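You operate a simulated robot arm through the tools that you are given. There is no shell and no other tool. Be economical: measure what you need, move in short steps, check, and stop when the job is done.

Carry out the task below with a simulated two-armed robot. There is one attempt and no reset: what you move stays moved.

Task
Pin arm C and lay the timber from the bench on its pad.
Fine: pull the arm's end right out and wind the pad up half a turn before the timber goes on.

Only the result counts: the job must be done as asked and must still hold three seconds after the hand-in. Knocking over, shifting, dropping, spilling or breaking anything else fails it.

Robot
Two 7-joint arms with two-finger parallel grippers on one trunk, on a base that drives. Base frame: it is fixed to the floor where the robot stands at the start and does not move with it; the origin is under the middle of the robot, x ahead of it, y to its left, z up. Readings come in m, degrees, newtons and seconds.
The left shoulder is at the start at [0.06, 0.143, 0.832], the right one opposite. With the tool pointing down near the work surface each hand reaches from about 0.28 to 0.7 m from the robot's upright axis, wherever it stands, measured 20 degrees to its own side. Places, roughly: arm extension c [1.1, 0.7, 0.8]; lift arm b [0.8, -0.2, 0.8]; lift arm c [1, 0.5, 0.8]; lift pad c [1.2, 0.9, 0.9]; lock pin c [0.9, 0.3, 1]; short timber [-0.75, 1, 0.75]; short timber (70x8x5 cm) [2.4, 0.8, 0.9]. Payload 1.57 kg a hand.
The TCP of each hand is the grasp point between the finger pads, 0.03 m short of the fingertips. In the tool frame z runs along the fingers and y along their closing line. The gripper opens to 0.11 m. The fingers are 0.024 m wide and 0.012 m thick; the gripper's body (0.048 by 0.112 m) begins 0.078 m behind the TCP.
Orientation is that of the tool frame in the base frame, as a unit quaternion [x, y, z, w]. With the fingers straight down and closing along the base's y, the tool's x points along the base's -x, its y along +y and its z along -z.

Tools
- The arms move only by the tool drive_tool. It takes "left_moves", "right_moves" or both (then of equal length, played together; a hand with none holds still); each is text: rows parted by semicolons, each of 7 numbers parted by spaces: the shift along the tool's x, y, z in m, then the turn, a rotation vector about the tool's x, y, z in degrees, then the gripper command, from -1 (shut) to 1 (fully open), values between in proportion. In form: dx dy dz wx wy wz hand; .... A call has 1 to 20 rows; each row is the pose to reach, as a shift and turn from the pose commanded when the call began, along the tool's axes at that moment. A row lasts 0.2 s, in which the tool goes at most 0.05 m and 8.6 degrees; a call with a longer step from one row to the next is refused whole, and so is a gripper value outside its range. A pose out of reach is approached as far as the arm can. The call stops where the force on the tool passes 50 N (or 10 N more than at its start, if that is more) or the arm is blocked; 0.2 s more then pass. The fingers move at their own pace (about 0.045 m/s each) and stop on an object; they squeeze with about 32 N. The grip force told is the motor's: it shows also when the fingers shut on nothing. Time passes only in rows, and 0.2 s behind the last, so rows that repeat a pose let the fingers close. The reply holds the time, the measured pose of the TCP, the force on the tool along the base axes, the opening and the grip force, in the units named above and with some noise, with the torque about the TCP (base axes, N m) and any sound that the robot's microphone picked up, and new pictures: "show" is both (left out), scene, wrist or none (wrist: the cameras of the hands that moved).
- Cameras (640 x 400 px; columns grow to the right, rows downward): "scene" is now at [0.0287, -0.0329, 1.4645]; the picture's right is [-0.44, -0.90, 0.00], its down [-0.61, 0.30, -0.74] and it looks along [0.66, -0.32, -0.68] (base axes); focal length 251 px, centre (320, 200). "left" rides on the left gripper at [0.07, -0.016, -0.141] in its tool frame; the picture's right is [0.23, 0.97, 0.00], its down [-0.86, 0.20, -0.48] and it looks along [-0.47, 0.11, 0.88] (tool axes); focal length 222 px, centre (320, 200). "right" rides on the right gripper at [0.07, 0.016, -0.141] in its tool frame; the picture's right is [-0.23, 0.97, 0.00], its down [-0.86, -0.20, -0.48] and it looks along [-0.47, -0.11, 0.88] (tool axes); focal length 222 px, centre (320, 200). There is no depth. A picture from a camera that has moved, and an enlarged one, comes with that camera's place and axes in the base frame and with its lens. The place of the scene camera against the robot may be out by one fixed shift of up to 0.025 m in any direction.
- lift_body(by): slides the trunk up (or, below 0, down) by that many m; the arms and the scene camera ride with it, the base frame stays. It gives what a move gives, with no picture.
- steer(legs): drives the robot by 1 to 6 legs, each [ahead, left, turn to the left] in m, m and degrees, along the robot's own axes; the way and the turn of a leg run together, so that a leg with both is an arc; at most 1.5 m and 180 degrees a leg. The arms and the cameras ride along, it lands a little off, and it stops where it bumps. It gives what a move gives, and a new picture of the scene camera.
- head_to(pan, tilt): turns the head with the scene camera to pan (to the left, within 86 degrees either way) and tilt (down, from -29 to 69), counted from straight ahead of the robot. It gives what a move gives, and a new picture of the scene camera.
- close_up(camera, box): a new picture of the part [left, top, right, bottom] of that camera's present view, enlarged. No time passes.
- sign_off(): hands the job in; it is judged then, once.

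Work in short steps. Places have to be worked out from the pictures, the camera data and where the tool is seen: move nearer, look again, correct. Check each grasp and each placing, and mend what went wrong. You have 120 turns and 260 pictures in all, those below and enlarged ones among them. Open the grippers and draw the arms clear of the work before you hand the job in, unless the task says otherwise; then end with one line.

The tools are called after ">>>" as name(argument=value, ...) on one line, values as JSON. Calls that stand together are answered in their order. drive_tool: Moves the arms, as the interface text tells. Its arguments: {"type":"object","properties":{"left_moves":{"type":"string"},"right_moves":{"type":"string"},"show":{"type":"string","enum":["both","scene","wrist","none"]}},"required":[]} The other tools are called the same way: lift_body (by) slides the trunk up or down; steer (legs) drives the base; head_to (pan, tilt) turns the head that bears the scene camera; close_up (camera, box) takes an enlarged picture of a part of a camera's view; sign_off () hands the job in.

At the start:

```text
time_s: 0.0
left_ee_pos: [0.4611, -0.02, 0.9992]
left_ee_rot: [0.0, 1.0, 0.0, 0.0]
left_contact_force: [0.0, -0.2, 0.2]
left_moment: [-0.02, -0.04, 0.02]
left_grip_width: 0.1103
left_grip_force: 0.1
right_ee_pos: [0.4298, -0.3327, 0.9999]
right_ee_rot: [0.001, 1.0, -0.001, 0.001]
right_contact_force: [-0.2, -0.3, 0.2]
right_moment: [0.02, -0.01, 0.01]
right_grip_width: 0.1098
right_grip_force: 0.0
trunk travel left (down, up): [-0.431, 0.159]
robot x, y, heading: [0.0002, 0.0036, -0.2]
head pan, tilt: [-26.2, 42.6]
```

scene: 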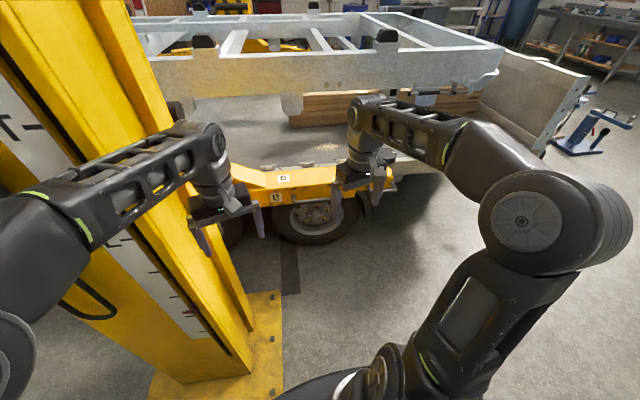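
right: 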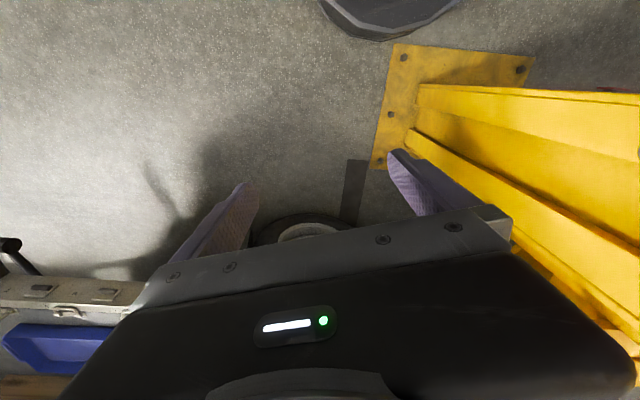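
left: 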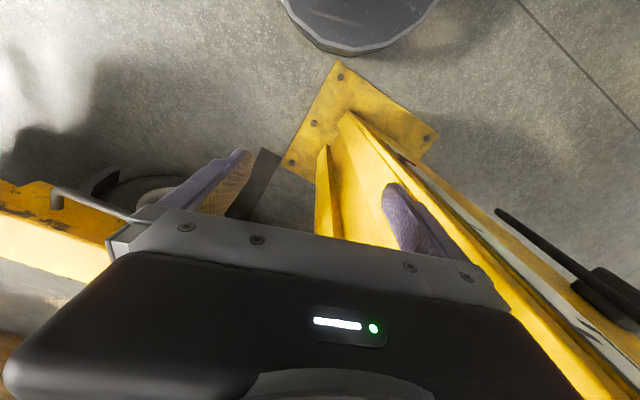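

The scene shows the lift column close ahead and arm B to the right. I turn the head left to see arm C, its pin and pad.

>>> head_to(pan=35, tilt=30)

>>> head_to(pan=80, tilt=25)

>>> head_to(pan=0, tilt=25)

```text
time_s: 1.3
left_ee_pos: [0.4611, -0.02, 0.9982]
left_ee_rot: [0.0, 1.0, 0.0, -0.001]
left_contact_force: [0.6, -0.1, -1.1]
left_moment: [0.0, 0.0, 0.03]
left_grip_width: 0.1101
left_grip_force: 0.1
right_ee_pos: [0.4308, -0.3331, 1.0001]
right_ee_rot: [0.0, 1.0, 0.0, -0.001]
right_contact_force: [0.0, 0.3, 0.2]
right_moment: [0.01, -0.02, -0.02]
right_grip_width: 0.1101
right_grip_force: 0.2
trunk travel left (down, up): [-0.431, 0.159]
robot x, y, heading: [0.0018, -0.0023, 0.0]
head pan, tilt: [35.0, 30.0]
camera scene: at [0.0282, 0.0555, 1.4836], right [0.57, -0.82, 0.0], down [-0.41, -0.29, -0.87], along [0.71, 0.5, -0.5], focal length 251 px, centre (320, 200)
```

scene: 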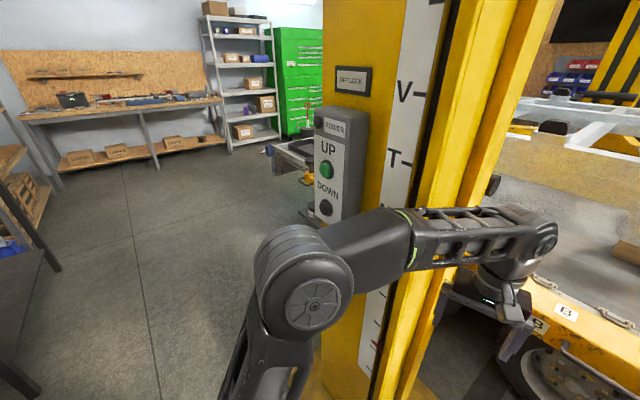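

```text
time_s: 2.4
left_ee_pos: [0.4615, -0.0205, 1.0003]
left_ee_rot: [0.0, 1.0, -0.001, 0.0]
left_contact_force: [0.1, 0.9, 0.1]
left_moment: [-0.01, 0.01, -0.01]
left_grip_width: 0.1099
left_grip_force: 0.2
right_ee_pos: [0.431, -0.3336, 1.0003]
right_ee_rot: [0.0, 1.0, 0.0, -0.001]
right_contact_force: [-0.1, -0.3, 0.2]
right_moment: [-0.03, 0.01, 0.0]
right_grip_width: 0.11
right_grip_force: 0.0
trunk travel left (down, up): [-0.431, 0.159]
robot x, y, heading: [0.0011, 0.0055, 0.0]
head pan, tilt: [80.0, 25.0]
camera scene: at [-0.0299, 0.0944, 1.4916], right [0.98, -0.17, 0.0], down [-0.07, -0.42, -0.91], along [0.16, 0.89, -0.42], focal length 251 px, centre (320, 200)
```

scene: 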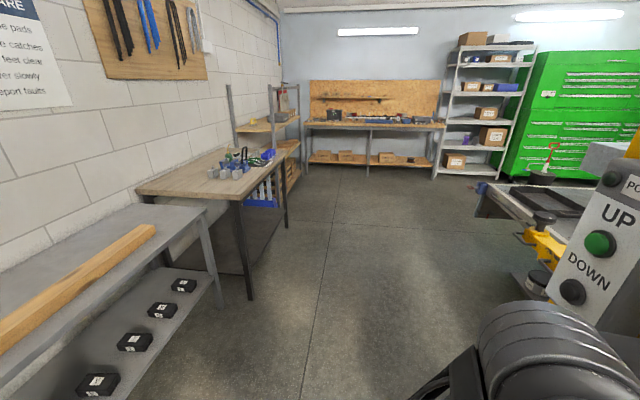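

```text
time_s: 4.0
left_ee_pos: [0.4617, -0.021, 1.0014]
left_ee_rot: [0.0, 1.0, 0.0, 0.001]
left_contact_force: [-0.7, -0.2, 0.3]
left_moment: [-0.01, -0.03, 0.0]
left_grip_width: 0.11
left_grip_force: 0.0
right_ee_pos: [0.4304, -0.3325, 1.001]
right_ee_rot: [0.0, 1.0, 0.0, 0.0]
right_contact_force: [0.4, 0.2, -0.1]
right_moment: [0.0, -0.03, 0.01]
right_grip_width: 0.1101
right_grip_force: 0.1
trunk travel left (down, up): [-0.431, 0.159]
robot x, y, heading: [-0.0048, -0.0027, 0.2]
head pan, tilt: [0.0, 25.0]
camera scene: at [0.0462, 0.0038, 1.4916], right [0.0, -1.0, 0.0], down [-0.42, 0.0, -0.91], along [0.91, 0.0, -0.42], focal length 251 px, centre (320, 200)
```

scene: 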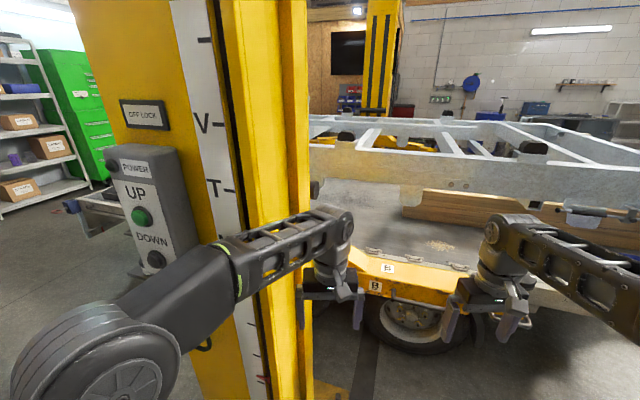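

Arm C lies behind the column on the left. I back up, move left, and look.

>>> steer(legs=[[-0.2, 0, 0], [0, 0.75, 0]])

```text
time_s: 9.2
left_ee_pos: [0.2606, 0.7333, 1.0011]
left_ee_rot: [-0.002, 1.0, 0.0, 0.0]
left_contact_force: [-0.3, 0.2, -0.6]
left_moment: [-0.03, 0.0, 0.01]
left_grip_width: 0.1098
left_grip_force: 0.0
right_ee_pos: [0.2304, 0.4205, 1.0007]
right_ee_rot: [-0.002, 1.0, 0.0, 0.0]
right_contact_force: [0.4, 0.3, -0.2]
right_moment: [-0.02, 0.02, 0.0]
right_grip_width: 0.1101
right_grip_force: 0.1
trunk travel left (down, up): [-0.431, 0.159]
robot x, y, heading: [-0.1997, 0.7518, 0.2]
head pan, tilt: [0.0, 25.0]
camera scene: at [-0.1544, 0.7558, 1.4916], right [0.0, -1.0, 0.0], down [-0.42, 0.0, -0.91], along [0.91, 0.0, -0.42], focal length 251 px, centre (320, 200)
```

scene: 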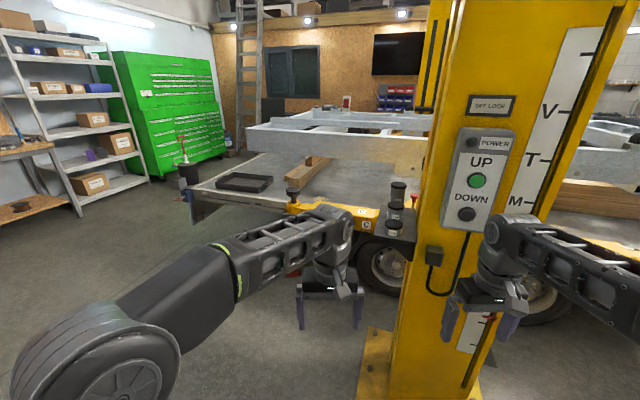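

Now arm C is visible; enlarge it.

>>> close_up(camera="scene", box=[260, 160, 440, 272])

```text
3.56 times, centred on (350, 216) of scene
camera zoom: at [-0.1544, 0.7558, 1.4916], right [0.0, -1.0, 0.0], down [-0.42, 0.0, -0.91], along [0.91, 0.0, -0.42], focal length 892 px, centre (213, 143)
```

zoom: 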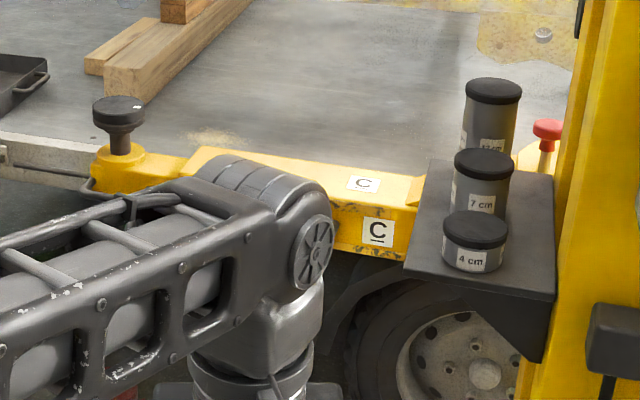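

Pin's red knob is about (0.95,0.30,1.0) behind a shelf with spacer cans; pad about (1.17,0.91,0.93). I move closer for a better view, turning slightly right.

>>> steer(legs=[[0.4, 0.25, 0], [0, 0, -25]])

>>> head_to(pan=0, tilt=40)

```text
time_s: 13.3
left_ee_pos: [0.6096, 0.8013, 1.0007]
left_ee_rot: [0.211, 0.978, 0.0, -0.001]
left_contact_force: [-0.2, 1.1, -1.1]
left_moment: [-0.01, -0.02, -0.01]
left_grip_width: 0.1102
left_grip_force: 0.0
right_ee_pos: [0.4536, 0.5297, 0.9998]
right_ee_rot: [0.21, 0.978, 0.0, 0.001]
right_contact_force: [-0.6, 0.4, -1.2]
right_moment: [-0.02, -0.02, 0.01]
right_grip_width: 0.1097
right_grip_force: 0.1
trunk travel left (down, up): [-0.431, 0.159]
robot x, y, heading: [0.1982, 1.0121, -24.3]
head pan, tilt: [0.0, 25.0]
camera scene: at [0.2384, 0.9877, 1.4916], right [-0.41, -0.91, 0.0], down [-0.39, 0.17, -0.91], along [0.83, -0.37, -0.42], focal length 251 px, centre (320, 200)
```

scene: 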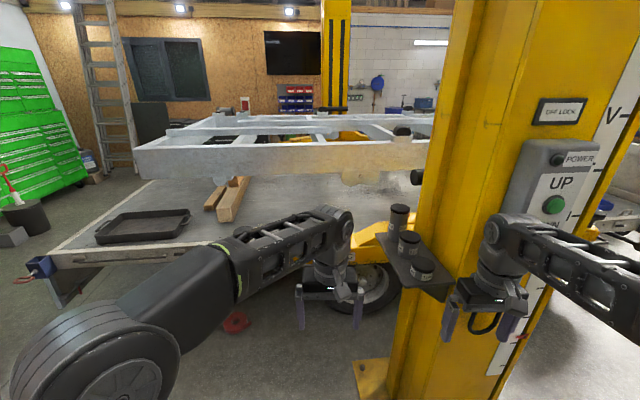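

```text
time_s: 14.1
left_ee_pos: [0.6089, 0.8013, 1.0008]
left_ee_rot: [0.211, 0.978, 0.0, 0.0]
left_contact_force: [-0.1, -0.5, -0.4]
left_moment: [-0.04, 0.02, -0.01]
left_grip_width: 0.1098
left_grip_force: 0.0
right_ee_pos: [0.4534, 0.5302, 1.0]
right_ee_rot: [0.21, 0.978, -0.001, 0.0]
right_contact_force: [-0.6, -0.1, 0.7]
right_moment: [0.01, 0.01, 0.01]
right_grip_width: 0.1101
right_grip_force: 0.1
trunk travel left (down, up): [-0.431, 0.159]
robot x, y, heading: [0.1994, 1.0115, -24.1]
head pan, tilt: [0.0, 40.0]
camera scene: at [0.2321, 0.9908, 1.4683], right [-0.41, -0.91, 0.0], down [-0.59, 0.26, -0.77], along [0.7, -0.32, -0.64], focal length 251 px, centre (320, 200)
```

scene: 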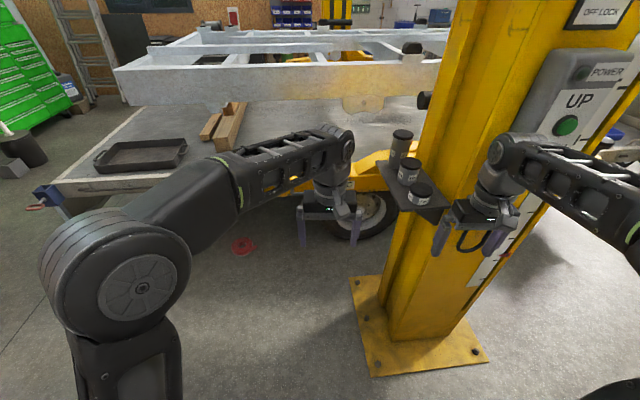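

The pin hides behind the column edge from here. I raise the trunk and tuck both hands in, so that I can drive closer and see the pin without touching the shelf.

>>> lift_body(by=0.15)

>>> drive_tool(left_moves="0.02 0.04 0 0 0 0 0; 0.04 0.08 0 0 0 0 0; 0.06 0.12 0 0 0 0 0; 0.08 0.16 0 0 0 0 0; 0.1 0.19 0 0 0 0 0; 0.12 0.2 0 0 0 0 0", right_moves="0.02 0.03 0 0 0 0 0; 0.04 0.06 0 0 0 0 0; 0.06 0.09 0 0 0 0 0; 0.08 0.12 0 0 0 0 0; 0.1 0.15 0 0 0 0 0; 0.12 0.18 0 0 0 0 0", show="none")

>>> steer(legs=[[0.27, 0.05, 0], [0, 0, -16]])

```text
time_s: 15.8
left_ee_pos: [0.6105, 0.8012, 1.1503]
left_ee_rot: [0.21, 0.978, 0.0, 0.0]
left_contact_force: [0.2, -0.1, -0.4]
left_moment: [-0.03, 0.0, 0.01]
left_grip_width: 0.1099
left_grip_force: 0.1
right_ee_pos: [0.4543, 0.5301, 1.1508]
right_ee_rot: [0.21, 0.978, 0.0, 0.0]
right_contact_force: [0.3, -0.4, 0.2]
right_moment: [-0.02, 0.02, 0.02]
right_grip_width: 0.11
right_grip_force: 0.0
trunk travel left (down, up): [-0.581, 0.009]
robot x, y, heading: [0.1974, 1.0114, -24.0]
head pan, tilt: [0.0, 40.0]
```

```text
time_s: 17.2
left_ee_pos: [0.582, 1.0324, 1.1515]
left_ee_rot: [0.21, 0.978, 0.0, 0.0]
left_contact_force: [0.0, -0.2, 0.1]
left_moment: [-0.02, -0.01, 0.01]
left_grip_width: 0.0549
left_grip_force: 0.1
right_ee_pos: [0.4184, 0.7431, 1.1483]
right_ee_rot: [0.211, 0.978, 0.0, 0.0]
right_contact_force: [0.5, -0.5, 0.0]
right_moment: [-0.03, 0.0, -0.03]
right_grip_width: 0.0549
right_grip_force: 0.0
trunk travel left (down, up): [-0.581, 0.009]
robot x, y, heading: [0.1965, 1.007, -24.2]
head pan, tilt: [0.0, 40.0]
```

```text
time_s: 20.1
left_ee_pos: [0.8405, 0.8588, 1.1515]
left_ee_rot: [0.346, 0.938, 0.0, 0.0]
left_contact_force: [0.0, 0.4, 0.3]
left_moment: [0.02, 0.02, -0.03]
left_grip_width: 0.055
left_grip_force: 0.0
right_ee_pos: [0.6027, 0.6268, 1.1491]
right_ee_rot: [0.346, 0.938, 0.0, 0.0]
right_contact_force: [0.0, -0.5, -0.1]
right_moment: [-0.02, 0.02, 0.0]
right_grip_width: 0.0548
right_grip_force: 0.1
trunk travel left (down, up): [-0.581, 0.009]
robot x, y, heading: [0.4678, 0.9452, -40.6]
head pan, tilt: [0.0, 40.0]
camera scene: at [0.4914, 0.9126, 1.6183], right [-0.65, -0.76, 0.0], down [-0.49, 0.42, -0.77], along [0.58, -0.5, -0.64], focal length 251 px, centre (320, 200)
```

scene: 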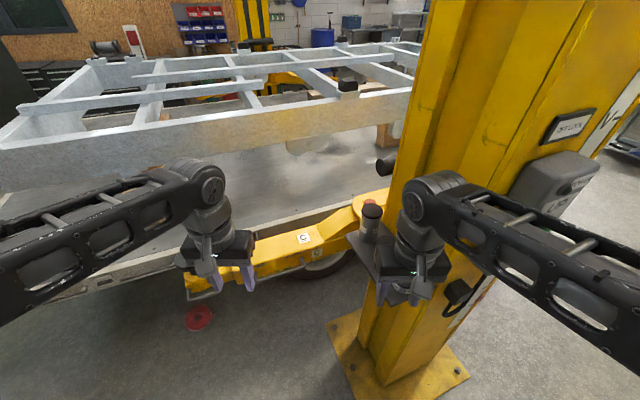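

The red knob just shows behind the can. I shift left/ahead for a clear line.

>>> steer(legs=[[0.1, 0.17, 0]])

>>> head_to(pan=-15, tilt=42)

>>> close_up(camera="scene", box=[220, 120, 380, 220])

```text
time_s: 21.7
left_ee_pos: [1.0286, 0.9242, 1.1509]
left_ee_rot: [0.347, 0.938, 0.0, 0.0]
left_contact_force: [0.7, -0.4, -0.3]
left_moment: [0.0, 0.03, 0.0]
left_grip_width: 0.055
left_grip_force: 0.2
right_ee_pos: [0.7903, 0.6929, 1.1481]
right_ee_rot: [0.346, 0.938, -0.001, 0.001]
right_contact_force: [0.4, -0.1, 0.1]
right_moment: [-0.03, 0.03, 0.02]
right_grip_width: 0.0552
right_grip_force: 0.1
trunk travel left (down, up): [-0.581, 0.009]
robot x, y, heading: [0.6524, 1.009, -40.4]
head pan, tilt: [0.0, 40.0]
camera scene: at [0.6795, 0.9785, 1.6182], right [-0.65, -0.76, 0.0], down [-0.49, 0.42, -0.77], along [0.58, -0.5, -0.64], focal length 251 px, centre (320, 200)
```

scene: 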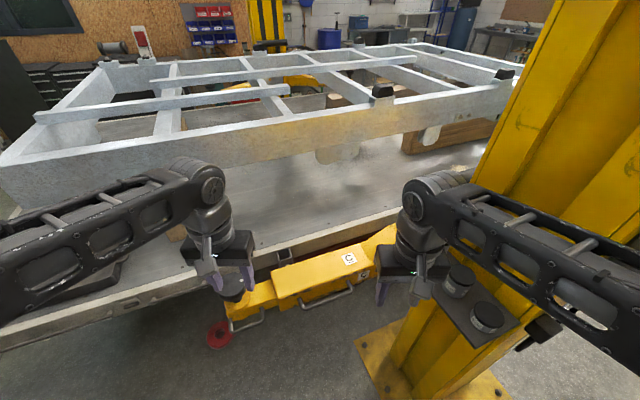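

```text
time_s: 22.5
left_ee_pos: [1.0277, 0.9229, 1.1519]
left_ee_rot: [0.347, 0.938, 0.0, 0.0]
left_contact_force: [0.2, 0.0, 0.6]
left_moment: [-0.01, 0.03, -0.02]
left_grip_width: 0.055
left_grip_force: 0.0
right_ee_pos: [0.7886, 0.6919, 1.1486]
right_ee_rot: [0.346, 0.938, 0.0, 0.0]
right_contact_force: [0.4, 0.1, 0.1]
right_moment: [0.01, 0.08, 0.0]
right_grip_width: 0.0551
right_grip_force: 0.1
trunk travel left (down, up): [-0.581, 0.009]
robot x, y, heading: [0.6541, 1.0065, -40.5]
head pan, tilt: [-15.0, 42.0]
camera scene: at [0.6607, 0.9644, 1.6153], right [-0.82, -0.57, 0.0], down [-0.38, 0.55, -0.74], along [0.42, -0.61, -0.67], focal length 251 px, centre (320, 200)
```

scene: 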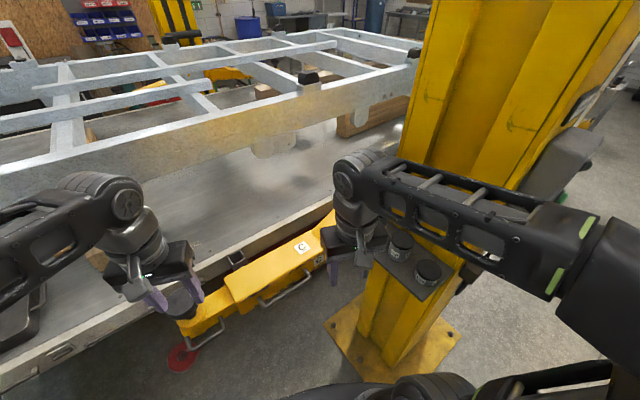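

```text
4.00 times, centred on (300, 170) of scene
camera zoom: at [0.6607, 0.9644, 1.6153], right [-0.82, -0.57, 0.0], down [-0.38, 0.55, -0.74], along [0.42, -0.61, -0.67], focal length 1004 px, centre (400, 320)
```

zoom: 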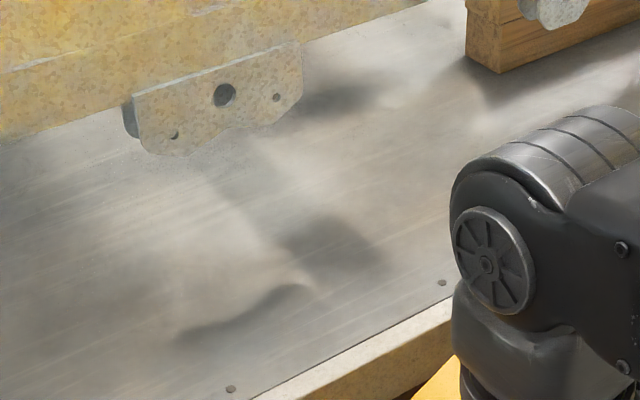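

The right arm blocks the head's line; I use the right wrist camera, raising that hand slightly.

>>> drive_tool(right_moves="0 -0.02 -0.03 0 0 0 0.5; 0 -0.04 -0.06 0 0 0 1; 0 -0.05 -0.06 0 0 0 1", show="both")

```text
time_s: 23.3
left_ee_pos: [1.0271, 0.9243, 1.1509]
left_ee_rot: [0.346, 0.938, 0.0, 0.0]
left_contact_force: [0.2, -0.3, -0.7]
left_moment: [0.0, 0.0, -0.03]
left_grip_width: 0.0549
left_grip_force: 0.1
right_ee_pos: [0.7711, 0.6554, 1.1691]
right_ee_rot: [0.346, 0.938, 0.0, 0.0]
right_contact_force: [-0.3, 0.3, 0.7]
right_moment: [-0.03, 0.02, -0.01]
right_grip_width: 0.1102
right_grip_force: 0.0
right hand out of reach, approached as far as the arm can: row 1, 2, 3
trunk travel left (down, up): [-0.581, 0.009]
robot x, y, heading: [0.6514, 1.0112, -40.5]
head pan, tilt: [-15.0, 42.0]
camera scene: at [0.6609, 0.966, 1.6154], right [-0.82, -0.57, 0.0], down [-0.38, 0.55, -0.74], along [0.42, -0.61, -0.67], focal length 251 px, centre (320, 200)
camera right: at [0.7287, 0.7125, 1.3104], right [0.81, 0.59, 0.0], down [0.52, -0.71, 0.48], along [0.28, -0.39, -0.88], focal length 222 px, centre (320, 200)
```

scene: 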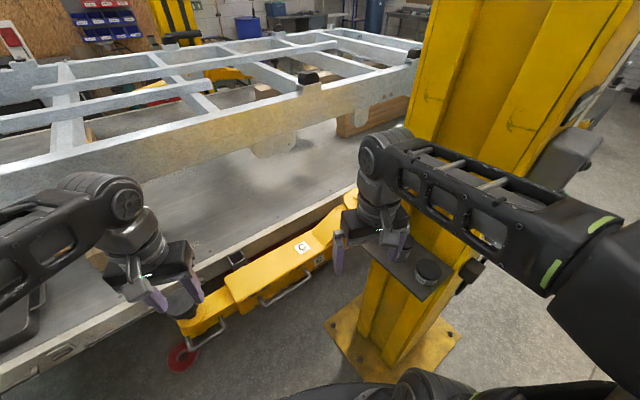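
right: 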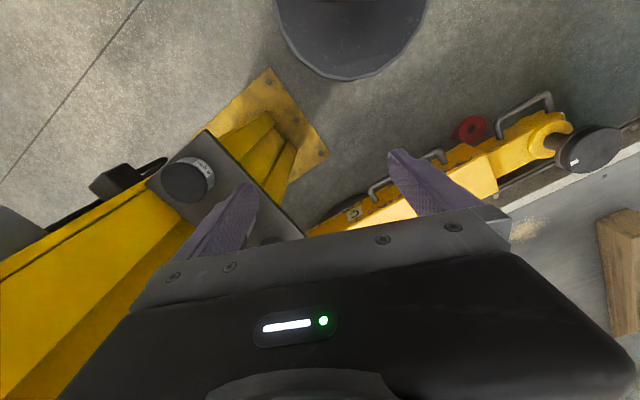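

>>> close_up(camera="scene", box=[250, 160, 410, 260])

>>> close_up(camera="right", box=[280, 60, 640, 285])

```text
4.00 times, centred on (330, 210) of scene
camera zoom: at [0.6609, 0.966, 1.6154], right [-0.82, -0.57, 0.0], down [-0.38, 0.55, -0.74], along [0.42, -0.61, -0.67], focal length 1004 px, centre (280, 160)
```

zoom: 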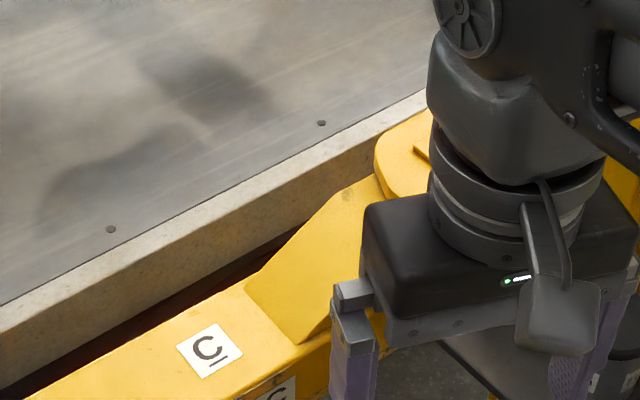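

```text
1.78 times, centred on (460, 172) of right
camera zoom: at [0.7287, 0.7125, 1.3104], right [0.81, 0.59, 0.0], down [0.52, -0.71, 0.48], along [0.28, -0.39, -0.88], focal length 395 px, centre (71, 249)
```

zoom: 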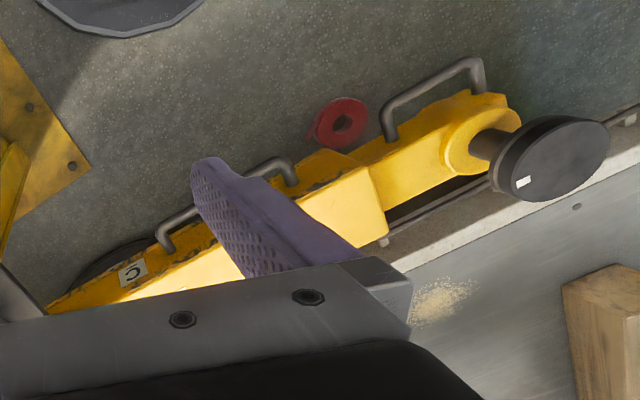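

The hand still hides the knob. I shift the right hand further right, above shelf height and clear of the column.

>>> drive_tool(right_moves="0 -0.04 0 0 0 0 1; 0 -0.08 0 0 0 0 1; 0 -0.12 0 0 0 0 1", show="none")

>>> close_up(camera="scene", box=[280, 130, 440, 230])

```text
time_s: 24.1
left_ee_pos: [1.0268, 0.9228, 1.1512]
left_ee_rot: [0.347, 0.938, 0.001, 0.0]
left_contact_force: [-0.1, -0.6, -0.3]
left_moment: [0.01, -0.05, 0.01]
left_grip_width: 0.0548
left_grip_force: 0.1
right_ee_pos: [0.6941, 0.5611, 1.1707]
right_ee_rot: [0.346, 0.938, 0.0, 0.0]
right_contact_force: [-0.2, 0.2, -0.3]
right_moment: [0.01, 0.0, -0.02]
right_grip_width: 0.1101
right_grip_force: 0.1
trunk travel left (down, up): [-0.581, 0.009]
robot x, y, heading: [0.6515, 1.0089, -40.5]
head pan, tilt: [-15.0, 42.0]
```

```text
4.00 times, centred on (360, 180) of scene
camera zoom: at [0.6601, 0.9637, 1.6153], right [-0.82, -0.57, 0.0], down [-0.38, 0.55, -0.74], along [0.42, -0.61, -0.67], focal length 1004 px, centre (160, 280)
```

zoom: 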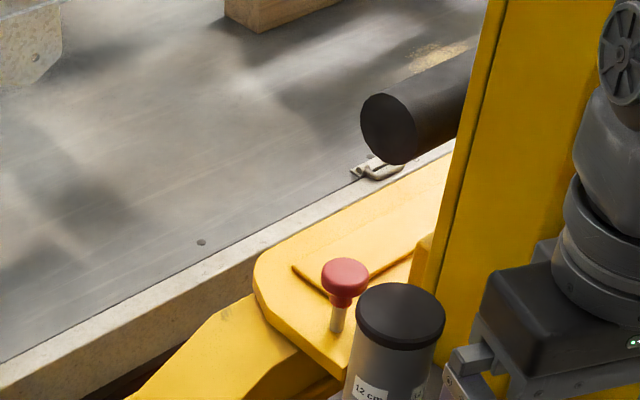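

The pin (red knob) is standing up at about (0.91, 0.32, 1.02), so it needs pushing down. I extend the right hand toward it, staying above the cans, and check with the wrist camera.

>>> drive_tool(right_moves="-0.04 0 0 0 0 0 0; -0.08 0 0 0 0 0 -1; -0.12 0 0 0 0 0 -1; -0.16 0 0 0 0 0 -1; -0.2 0 0 0 0 0 -1; -0.24 0 0 0 0 0 -1", show="both")

```text
time_s: 25.5
left_ee_pos: [1.0252, 0.9237, 1.1519]
left_ee_rot: [0.347, 0.938, 0.0, 0.001]
left_contact_force: [0.4, -0.2, -0.9]
left_moment: [-0.04, -0.01, -0.02]
left_grip_width: 0.0548
left_grip_force: 0.0
right_ee_pos: [0.8443, 0.4484, 1.1525]
right_ee_rot: [0.346, 0.938, -0.002, 0.003]
right_contact_force: [-0.7, 1.1, 0.4]
right_moment: [-0.02, -0.01, -0.01]
right_grip_width: 0.0002
right_grip_force: 6.8
right hand out of reach, approached as far as the arm can: row 4, 5, 6
trunk travel left (down, up): [-0.581, 0.009]
robot x, y, heading: [0.6508, 1.0135, -40.8]
head pan, tilt: [-15.0, 42.0]
camera scene: at [0.6591, 0.9656, 1.6154], right [-0.82, -0.57, 0.0], down [-0.38, 0.55, -0.74], along [0.42, -0.61, -0.67], focal length 251 px, centre (320, 200)
camera right: at [0.8002, 0.5052, 1.2925], right [0.8, 0.59, 0.0], down [0.52, -0.7, 0.49], along [0.29, -0.39, -0.87], focal length 222 px, centre (320, 200)
```

scene: 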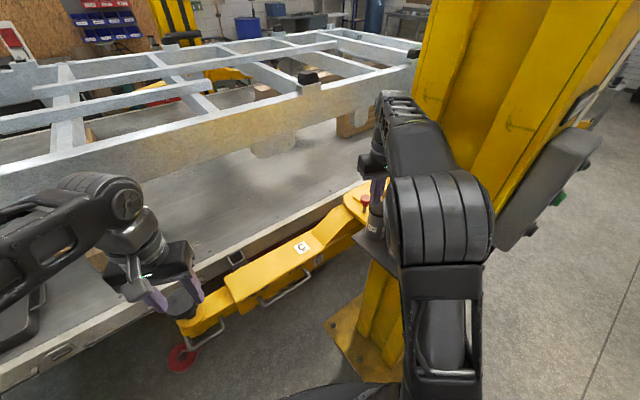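
right: 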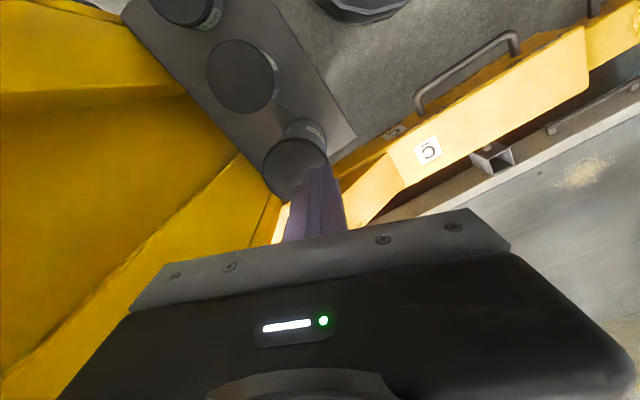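

Hand is over the shelf clear above the cans. The arm is at full stretch, so I drive ahead 0.11 m.

>>> steer(legs=[[0.11, 0, 0]])

>>> close_up(camera="right", box=[160, 0, 640, 300])

```text
time_s: 26.7
left_ee_pos: [1.1134, 0.852, 1.151]
left_ee_rot: [0.345, 0.938, 0.0, -0.001]
left_contact_force: [0.5, 0.1, 0.6]
left_moment: [-0.01, 0.06, 0.01]
left_grip_width: 0.0548
left_grip_force: 0.0
right_ee_pos: [0.9292, 0.3736, 1.1514]
right_ee_rot: [0.346, 0.938, -0.002, 0.001]
right_contact_force: [-0.2, -0.2, -0.9]
right_moment: [0.04, 0.03, 0.02]
right_grip_width: 0.0001
right_grip_force: 21.2
trunk travel left (down, up): [-0.581, 0.009]
robot x, y, heading: [0.7345, 0.9355, -40.5]
head pan, tilt: [-15.0, 42.0]
camera scene: at [0.7462, 0.8911, 1.6153], right [-0.82, -0.57, 0.0], down [-0.38, 0.55, -0.74], along [0.42, -0.61, -0.67], focal length 251 px, centre (320, 200)
```

scene: 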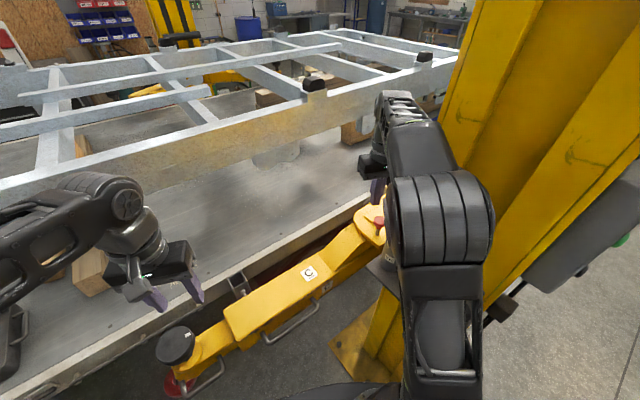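

```text
1.33 times, centred on (400, 150) of right
camera zoom: at [0.8867, 0.4315, 1.2912], right [0.81, 0.59, 0.0], down [0.52, -0.7, 0.48], along [0.29, -0.39, -0.88], focal length 296 px, centre (213, 267)
```

zoom: 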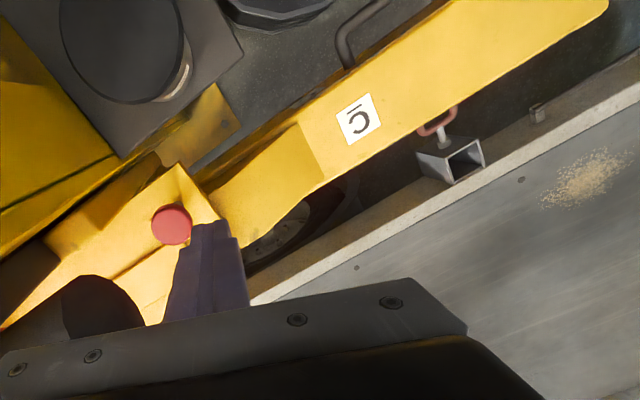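

Triangulating shows a horizontal black bumper end at about (0.91,0.26,1.15) right behind the knob, so I shouldn't come straight down. I tilt the right hand sideways (40° leaning left) first, so the body stays clear of it and the can.

>>> drive_tool(right_moves="0 0 0 8 0 0 -1; 0 0 0 16 0 0 -1; 0 0 0 24 0 0 -1; 0 0 0 32 0 0 -1; 0 0 0 40 0 0 -1; 0 0 0 40 0 0 -1", show="both")

```text
time_s: 28.1
left_ee_pos: [1.1111, 0.8511, 1.1521]
left_ee_rot: [0.346, 0.938, 0.0, 0.0]
left_contact_force: [-0.1, -0.9, 0.0]
left_moment: [0.03, -0.02, -0.01]
left_grip_width: 0.055
left_grip_force: 0.1
right_ee_pos: [0.9285, 0.375, 1.151]
right_ee_rot: [0.326, 0.881, -0.323, -0.117]
right_contact_force: [-0.9, 0.1, -0.8]
right_moment: [-0.02, 0.01, 0.02]
right_grip_width: 0.0
right_grip_force: 21.4
trunk travel left (down, up): [-0.581, 0.009]
robot x, y, heading: [0.7375, 0.941, -40.3]
head pan, tilt: [-15.0, 42.0]
camera scene: at [0.7443, 0.8921, 1.6153], right [-0.82, -0.57, 0.0], down [-0.38, 0.55, -0.74], along [0.42, -0.61, -0.67], focal length 251 px, centre (320, 200)
camera right: at [0.9422, 0.4989, 1.2475], right [0.66, 0.42, -0.63], down [0.75, -0.43, 0.5], along [-0.07, -0.8, -0.6], focal length 222 px, centre (320, 200)
```

scene: 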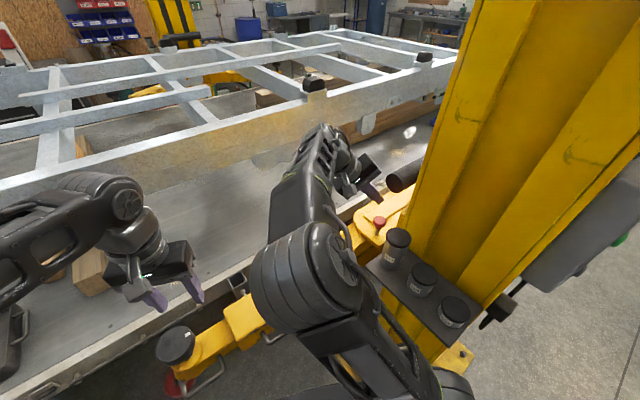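
right: 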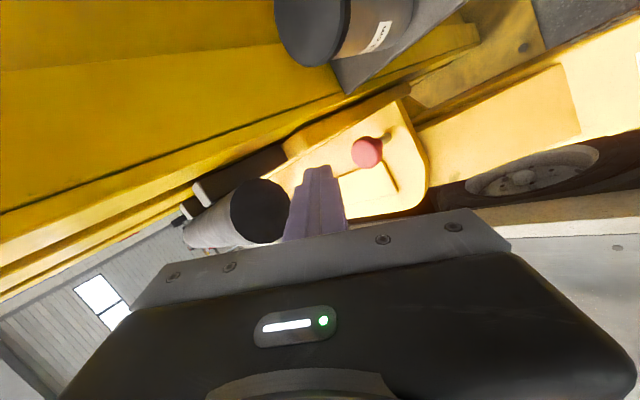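

Tilted hand now clear; the wrist view gives knob ≈(0.912,0.326,1.02). I lower, then shift over the knob top, and look before pushing.

>>> drive_tool(right_moves="0 0.0225 0.027 0 0 0 -1; 0 0.045 0.054 0 0 0 -1; -0.01 0.034 0.068 0 0 0 -1; -0.019 0.026 0.074 0 0 0 -1", show="both")

```text
time_s: 29.1
left_ee_pos: [1.112, 0.8527, 1.1524]
left_ee_rot: [0.347, 0.938, 0.001, -0.001]
left_contact_force: [0.1, 0.6, 1.0]
left_moment: [0.02, 0.01, -0.03]
left_grip_width: 0.0552
left_grip_force: 0.1
right_ee_pos: [0.9233, 0.3403, 1.0777]
right_ee_rot: [0.326, 0.881, -0.322, -0.117]
right_contact_force: [0.2, 0.6, 0.6]
right_moment: [-0.02, 0.01, -0.01]
right_grip_width: 0.0
right_grip_force: 21.1
trunk travel left (down, up): [-0.581, 0.009]
robot x, y, heading: [0.734, 0.9354, -40.5]
head pan, tilt: [-15.0, 42.0]
camera scene: at [0.745, 0.8925, 1.6153], right [-0.82, -0.57, 0.0], down [-0.38, 0.55, -0.74], along [0.42, -0.61, -0.67], focal length 251 px, centre (320, 200)
camera right: at [0.9377, 0.4638, 1.1744], right [0.66, 0.42, -0.63], down [0.75, -0.44, 0.5], along [-0.07, -0.8, -0.6], focal length 222 px, centre (320, 200)
```

scene: 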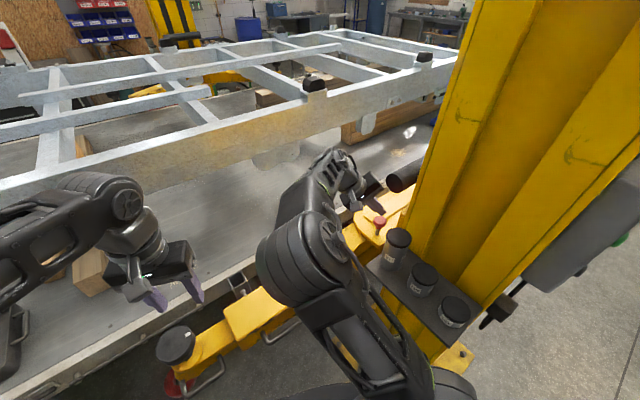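
right: 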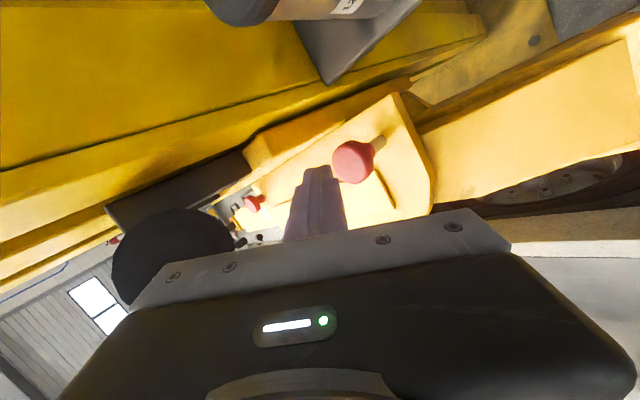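

Tip is directly over the knob, about 4 cm above. Pushing straight down in small steps.

>>> drive_tool(right_moves="0 0.0064 0.0077 0 0 0 -1; 0 0.0129 0.0153 0 0 0 -1; 0 0.0193 0.023 0 0 0 -1; 0 0.0257 0.0306 0 0 0 -1; 0 0.0321 0.0383 0 0 0 -1; 0 0.0386 0.046 0 0 0 -1; 0 0.045 0.0536 0 0 0 -1", show="wrist")

```text
time_s: 30.7
left_ee_pos: [1.1101, 0.8543, 1.1528]
left_ee_rot: [0.346, 0.938, -0.002, 0.001]
left_contact_force: [-0.1, 0.0, -0.6]
left_moment: [0.02, -0.01, 0.0]
left_grip_width: 0.055
left_grip_force: 0.0
right_ee_pos: [0.9263, 0.3411, 1.0117]
right_ee_rot: [0.326, 0.88, -0.325, -0.115]
right_contact_force: [-0.6, 4.5, 26.3]
right_moment: [-0.18, 0.11, -0.07]
right_grip_width: 0.0001
right_grip_force: 21.4
trunk travel left (down, up): [-0.581, 0.009]
robot x, y, heading: [0.7378, 0.9388, -40.6]
head pan, tilt: [-15.0, 42.0]
camera right: at [0.939, 0.4659, 1.1081], right [0.66, 0.41, -0.63], down [0.75, -0.43, 0.5], along [-0.06, -0.8, -0.59], focal length 222 px, centre (320, 200)
```

right: 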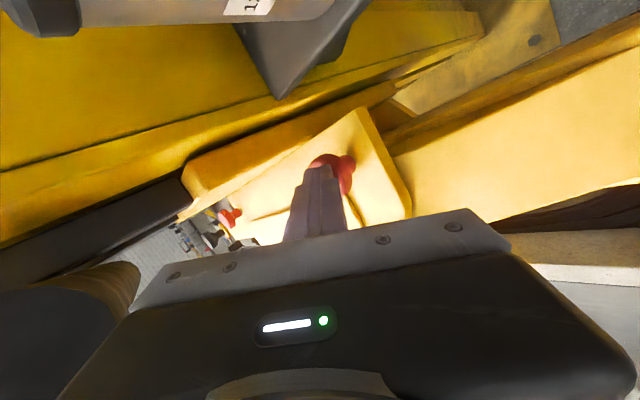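

Contact with 26 N at tip z≈0.989. Push further in small steps to see whether it moves.

>>> drive_tool(right_moves="0 0.0064 0.0077 0 0 0 -1; 0 0.0129 0.0153 0 0 0 -1; 0 0.0193 0.023 0 0 0 -1; 0 0.0257 0.0306 0 0 0 -1", show="wrist")

>>> close_up(camera="right", box=[240, 90, 440, 215])

```text
time_s: 31.1
left_ee_pos: [1.1105, 0.8553, 1.1522]
left_ee_rot: [0.346, 0.938, -0.001, 0.001]
left_contact_force: [-0.1, 0.2, -0.2]
left_moment: [0.0, 0.0, -0.04]
left_grip_width: 0.0551
left_grip_force: 0.0
right_ee_pos: [0.9251, 0.3406, 1.0128]
right_ee_rot: [0.326, 0.878, -0.331, -0.114]
right_contact_force: [-3.8, 18.9, 29.9]
right_moment: [0.16, 0.23, -0.11]
right_grip_width: 0.0
right_grip_force: 21.0
trunk travel left (down, up): [-0.581, 0.009]
robot x, y, heading: [0.7366, 0.9413, -40.6]
head pan, tilt: [-15.0, 42.0]
stopped in row 1 (right hand): the force on the tool passed its limit at 57 N (the readings are from after the stop); the commanded pose is now the measured one
camera right: at [0.939, 0.4668, 1.1068], right [0.66, 0.41, -0.63], down [0.75, -0.42, 0.5], along [-0.06, -0.81, -0.59], focal length 222 px, centre (320, 200)
```

right: 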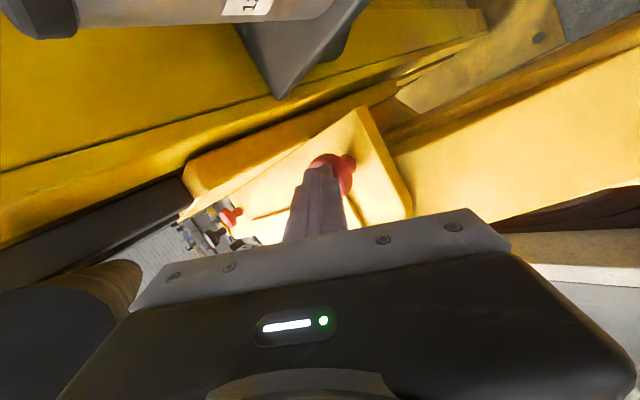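

```text
3.20 times, centred on (340, 152) of right
camera zoom: at [0.939, 0.4668, 1.1068], right [0.66, 0.41, -0.63], down [0.75, -0.42, 0.5], along [-0.06, -0.81, -0.59], focal length 711 px, centre (256, 352)
```

zoom: 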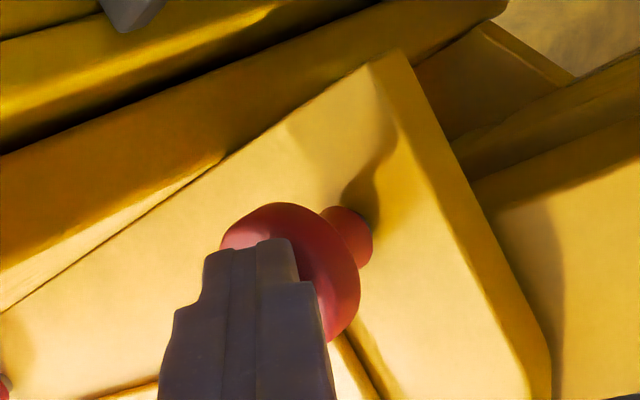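

The steel shaft is no longer visible under the knob; it seems seated. I lift off and compare in the scene view.

>>> drive_tool(right_moves="0 -0.0257 -0.0306 0 0 0 -1; 0 -0.0514 -0.0612 0 0 0 -1; 0 -0.07 -0.08 0 0 0 -1", show="wrist")

>>> close_up(camera="scene", box=[320, 170, 440, 245])

>>> close_up(camera="right", box=[240, 70, 480, 220])

```text
time_s: 31.9
left_ee_pos: [1.1122, 0.8524, 1.1504]
left_ee_rot: [0.346, 0.938, 0.0, 0.001]
left_contact_force: [-0.4, 0.1, 1.2]
left_moment: [-0.03, 0.01, 0.04]
left_grip_width: 0.0551
left_grip_force: 0.0
right_ee_pos: [0.9256, 0.337, 1.1157]
right_ee_rot: [0.325, 0.88, -0.328, -0.114]
right_contact_force: [0.0, 0.9, 0.1]
right_moment: [0.0, -0.01, 0.04]
right_grip_width: 0.0
right_grip_force: 21.4
trunk travel left (down, up): [-0.581, 0.009]
robot x, y, heading: [0.7375, 0.9389, -40.4]
head pan, tilt: [-15.0, 42.0]
camera right: at [0.939, 0.4624, 1.2117], right [0.66, 0.41, -0.63], down [0.75, -0.43, 0.5], along [-0.06, -0.81, -0.59], focal length 222 px, centre (320, 200)
```

right: 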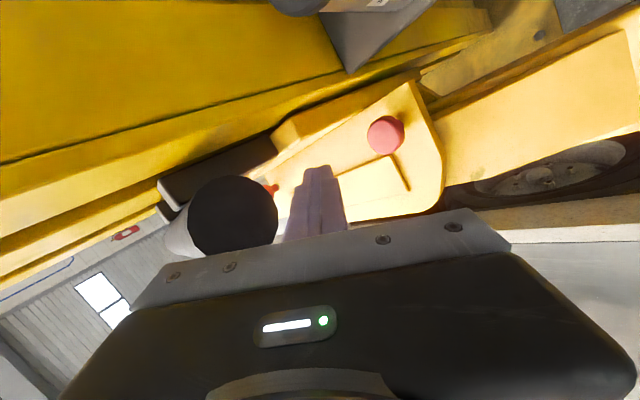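

```text
5.33 times, centred on (380, 208) of scene
camera zoom: at [0.7445, 0.8928, 1.6153], right [-0.82, -0.57, 0.0], down [-0.38, 0.55, -0.74], along [0.42, -0.61, -0.67], focal length 1338 px, centre (0, 160)
```

zoom: 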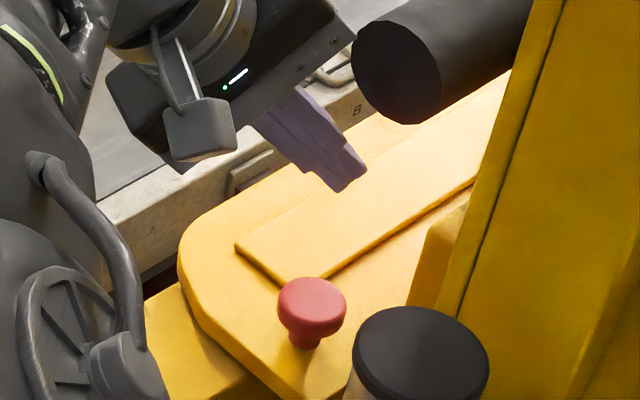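

```text
2.67 times, centred on (360, 145) of right
camera zoom: at [0.939, 0.4624, 1.2117], right [0.66, 0.41, -0.63], down [0.75, -0.43, 0.5], along [-0.06, -0.81, -0.59], focal length 592 px, centre (213, 347)
```

zoom: 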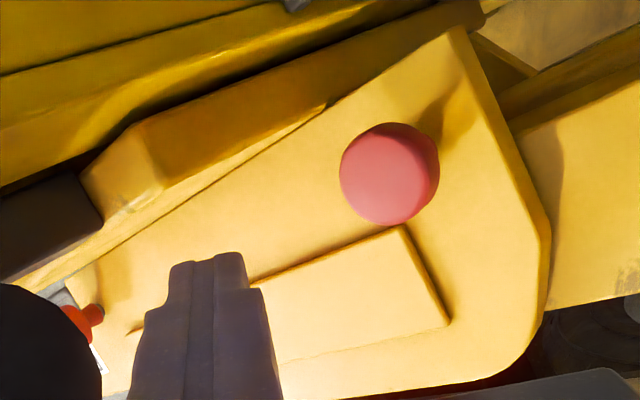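

The pin is seated, neck flush on the plate. I withdraw the right hand: left and up away from the bumper, then back and upright.

>>> drive_tool(right_moves="0 0.02 -0.04 0 0 0 -1; 0 0.04 -0.08 0 0 0 -1; 0.02 0.06 -0.115 0 0 0 -1; 0.06 0.06 -0.115 -8 0 0 -1; 0.1 0.06 -0.115 -16 0 0 -1; 0.14 0.06 -0.115 -24 0 0 -1; 0.18 0.06 -0.115 -32 0 0 -1; 0.2 0.06 -0.115 -40 0 0 -1", show="none")

>>> head_to(pan=20, tilt=50)

```text
time_s: 33.6
left_ee_pos: [1.1112, 0.852, 1.1511]
left_ee_rot: [0.346, 0.938, 0.0, 0.0]
left_contact_force: [-0.1, 0.3, -0.2]
left_moment: [0.01, -0.02, 0.0]
left_grip_width: 0.0554
left_grip_force: 0.1
right_ee_pos: [0.8478, 0.556, 1.16]
right_ee_rot: [0.344, 0.939, -0.006, 0.004]
right_contact_force: [-0.2, -0.1, 0.2]
right_moment: [0.02, -0.03, 0.03]
right_grip_width: 0.0
right_grip_force: 21.0
trunk travel left (down, up): [-0.581, 0.009]
robot x, y, heading: [0.7351, 0.9376, -40.2]
head pan, tilt: [-15.0, 42.0]
```

```text
time_s: 34.7
left_ee_pos: [1.1107, 0.8524, 1.1514]
left_ee_rot: [0.347, 0.938, -0.001, -0.001]
left_contact_force: [0.5, -0.1, 0.1]
left_moment: [0.01, 0.0, 0.02]
left_grip_width: 0.055
left_grip_force: 0.0
right_ee_pos: [0.8495, 0.5575, 1.1596]
right_ee_rot: [0.344, 0.939, -0.009, 0.004]
right_contact_force: [0.3, -1.4, 0.3]
right_moment: [0.0, 0.05, 0.0]
right_grip_width: 0.0002
right_grip_force: 21.3
trunk travel left (down, up): [-0.581, 0.009]
robot x, y, heading: [0.7353, 0.9386, -40.6]
head pan, tilt: [20.0, 50.0]
camera scene: at [0.7696, 0.9345, 1.6041], right [-0.35, -0.94, 0.0], down [-0.72, 0.27, -0.64], along [0.6, -0.23, -0.77], focal length 251 px, centre (320, 200)
```

scene: 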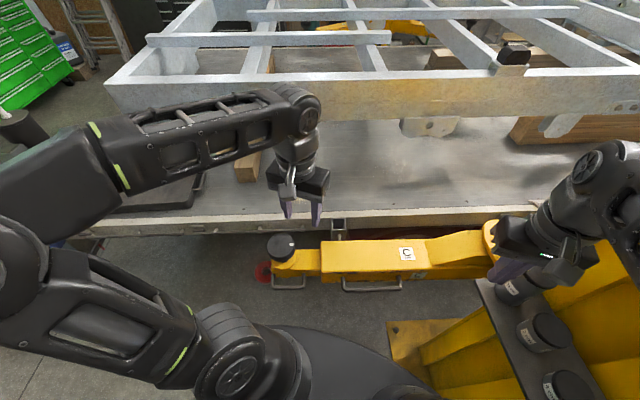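

Arm C with extension is well visible. Enlarge the extension handle and pad.

>>> close_up(camera="scene", box=[240, 210, 400, 310])

>>> close_up(camera="left", box=[0, 0, 640, 400])

```text
4.00 times, centred on (320, 260) of scene
camera zoom: at [0.7696, 0.9345, 1.6041], right [-0.35, -0.94, 0.0], down [-0.72, 0.27, -0.64], along [0.6, -0.23, -0.77], focal length 1004 px, centre (320, -40)
```

zoom: 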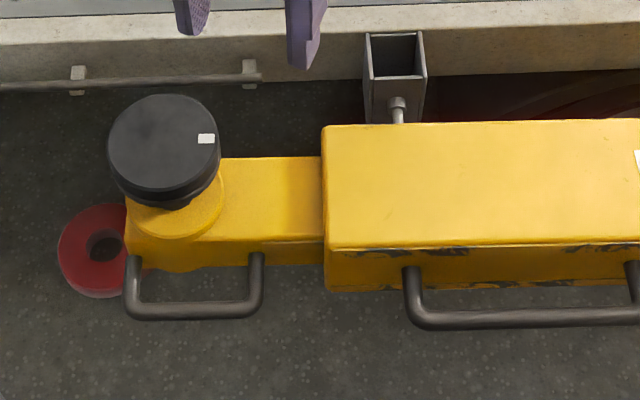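

```text
1.00 times, centred on (320, 200) of left (not enlarged: the box is as wide or as high as the picture)
camera zoom: at [1.0495, 0.8851, 1.2929], right [0.46, 0.89, 0.0], down [0.78, -0.4, 0.48], along [0.42, -0.22, -0.88], focal length 222 px, centre (320, 200)
```

zoom: 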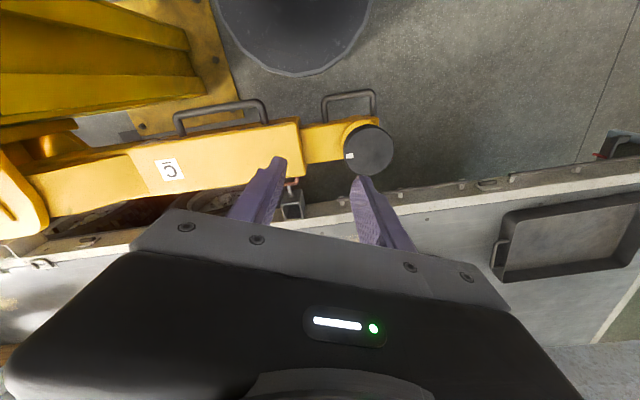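

I turn the robot to face the arm squarely for the left hand's pull, then look again.

>>> steer(legs=[[0, 0, 33]])

>>> head_to(pan=5, tilt=55)

>>> close_up(camera="left", box=[0, 0, 640, 400])

```text
time_s: 36.6
left_ee_pos: [1.1006, 1.0656, 1.151]
left_ee_rot: [0.071, 0.997, 0.001, 0.0]
left_contact_force: [0.3, 0.2, -0.6]
left_moment: [-0.02, -0.02, 0.01]
left_grip_width: 0.0549
left_grip_force: 0.0
right_ee_pos: [1.0357, 0.6779, 1.1607]
right_ee_rot: [0.068, 0.998, -0.005, 0.006]
right_contact_force: [0.4, 0.0, 0.6]
right_moment: [-0.01, 0.0, -0.04]
right_grip_width: 0.0003
right_grip_force: 21.8
trunk travel left (down, up): [-0.581, 0.009]
robot x, y, heading: [0.7352, 0.9374, -8.0]
head pan, tilt: [20.0, 50.0]
camera scene: at [0.7658, 0.9624, 1.6041], right [0.21, -0.98, 0.0], down [-0.75, -0.16, -0.64], along [0.63, 0.13, -0.77], focal length 251 px, centre (320, 200)
```

scene: 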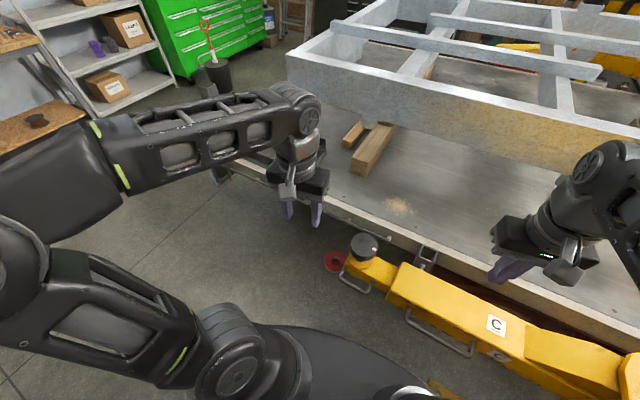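

```text
time_s: 37.4
left_ee_pos: [1.0986, 1.0675, 1.1512]
left_ee_rot: [0.071, 0.997, 0.0, 0.0]
left_contact_force: [-0.7, 0.6, -0.4]
left_moment: [0.02, -0.01, 0.04]
left_grip_width: 0.055
left_grip_force: 0.0
right_ee_pos: [1.0356, 0.6762, 1.1606]
right_ee_rot: [0.067, 0.998, -0.006, 0.005]
right_contact_force: [-0.7, -0.4, 0.2]
right_moment: [0.0, 0.0, 0.02]
right_grip_width: 0.0002
right_grip_force: 21.6
trunk travel left (down, up): [-0.581, 0.009]
robot x, y, heading: [0.7366, 0.9346, -8.3]
head pan, tilt: [5.0, 55.0]
camera scene: at [0.7625, 0.9425, 1.5976], right [-0.05, -1.0, 0.0], down [-0.82, 0.04, -0.57], along [0.57, -0.03, -0.82], focal length 251 px, centre (320, 200)
```

scene: 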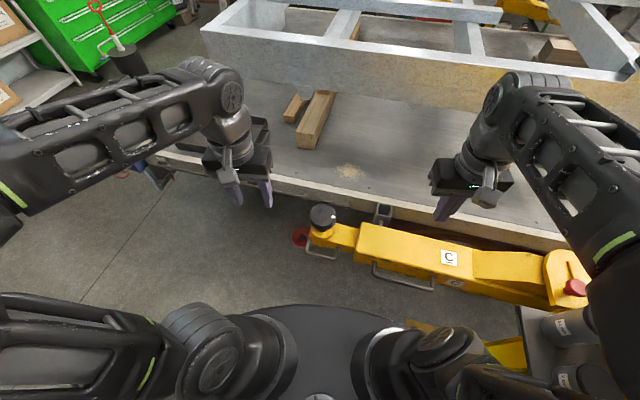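

```text
1.00 times, centred on (320, 200) of left (not enlarged: the box is as wide or as high as the picture)
camera zoom: at [1.0296, 1.0606, 1.2929], right [-0.09, 1.0, 0.0], down [0.87, 0.08, 0.48], along [0.48, 0.04, -0.88], focal length 222 px, centre (320, 200)
```

zoom: 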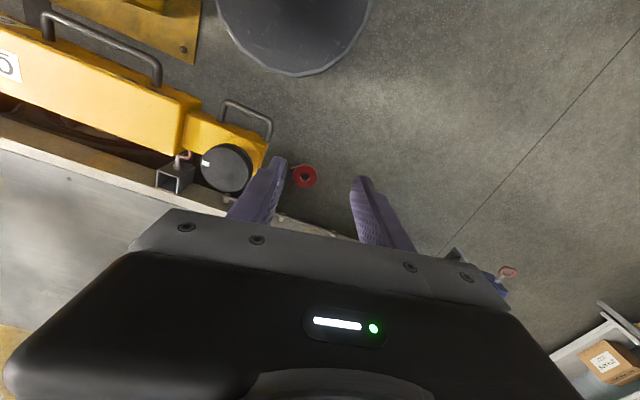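

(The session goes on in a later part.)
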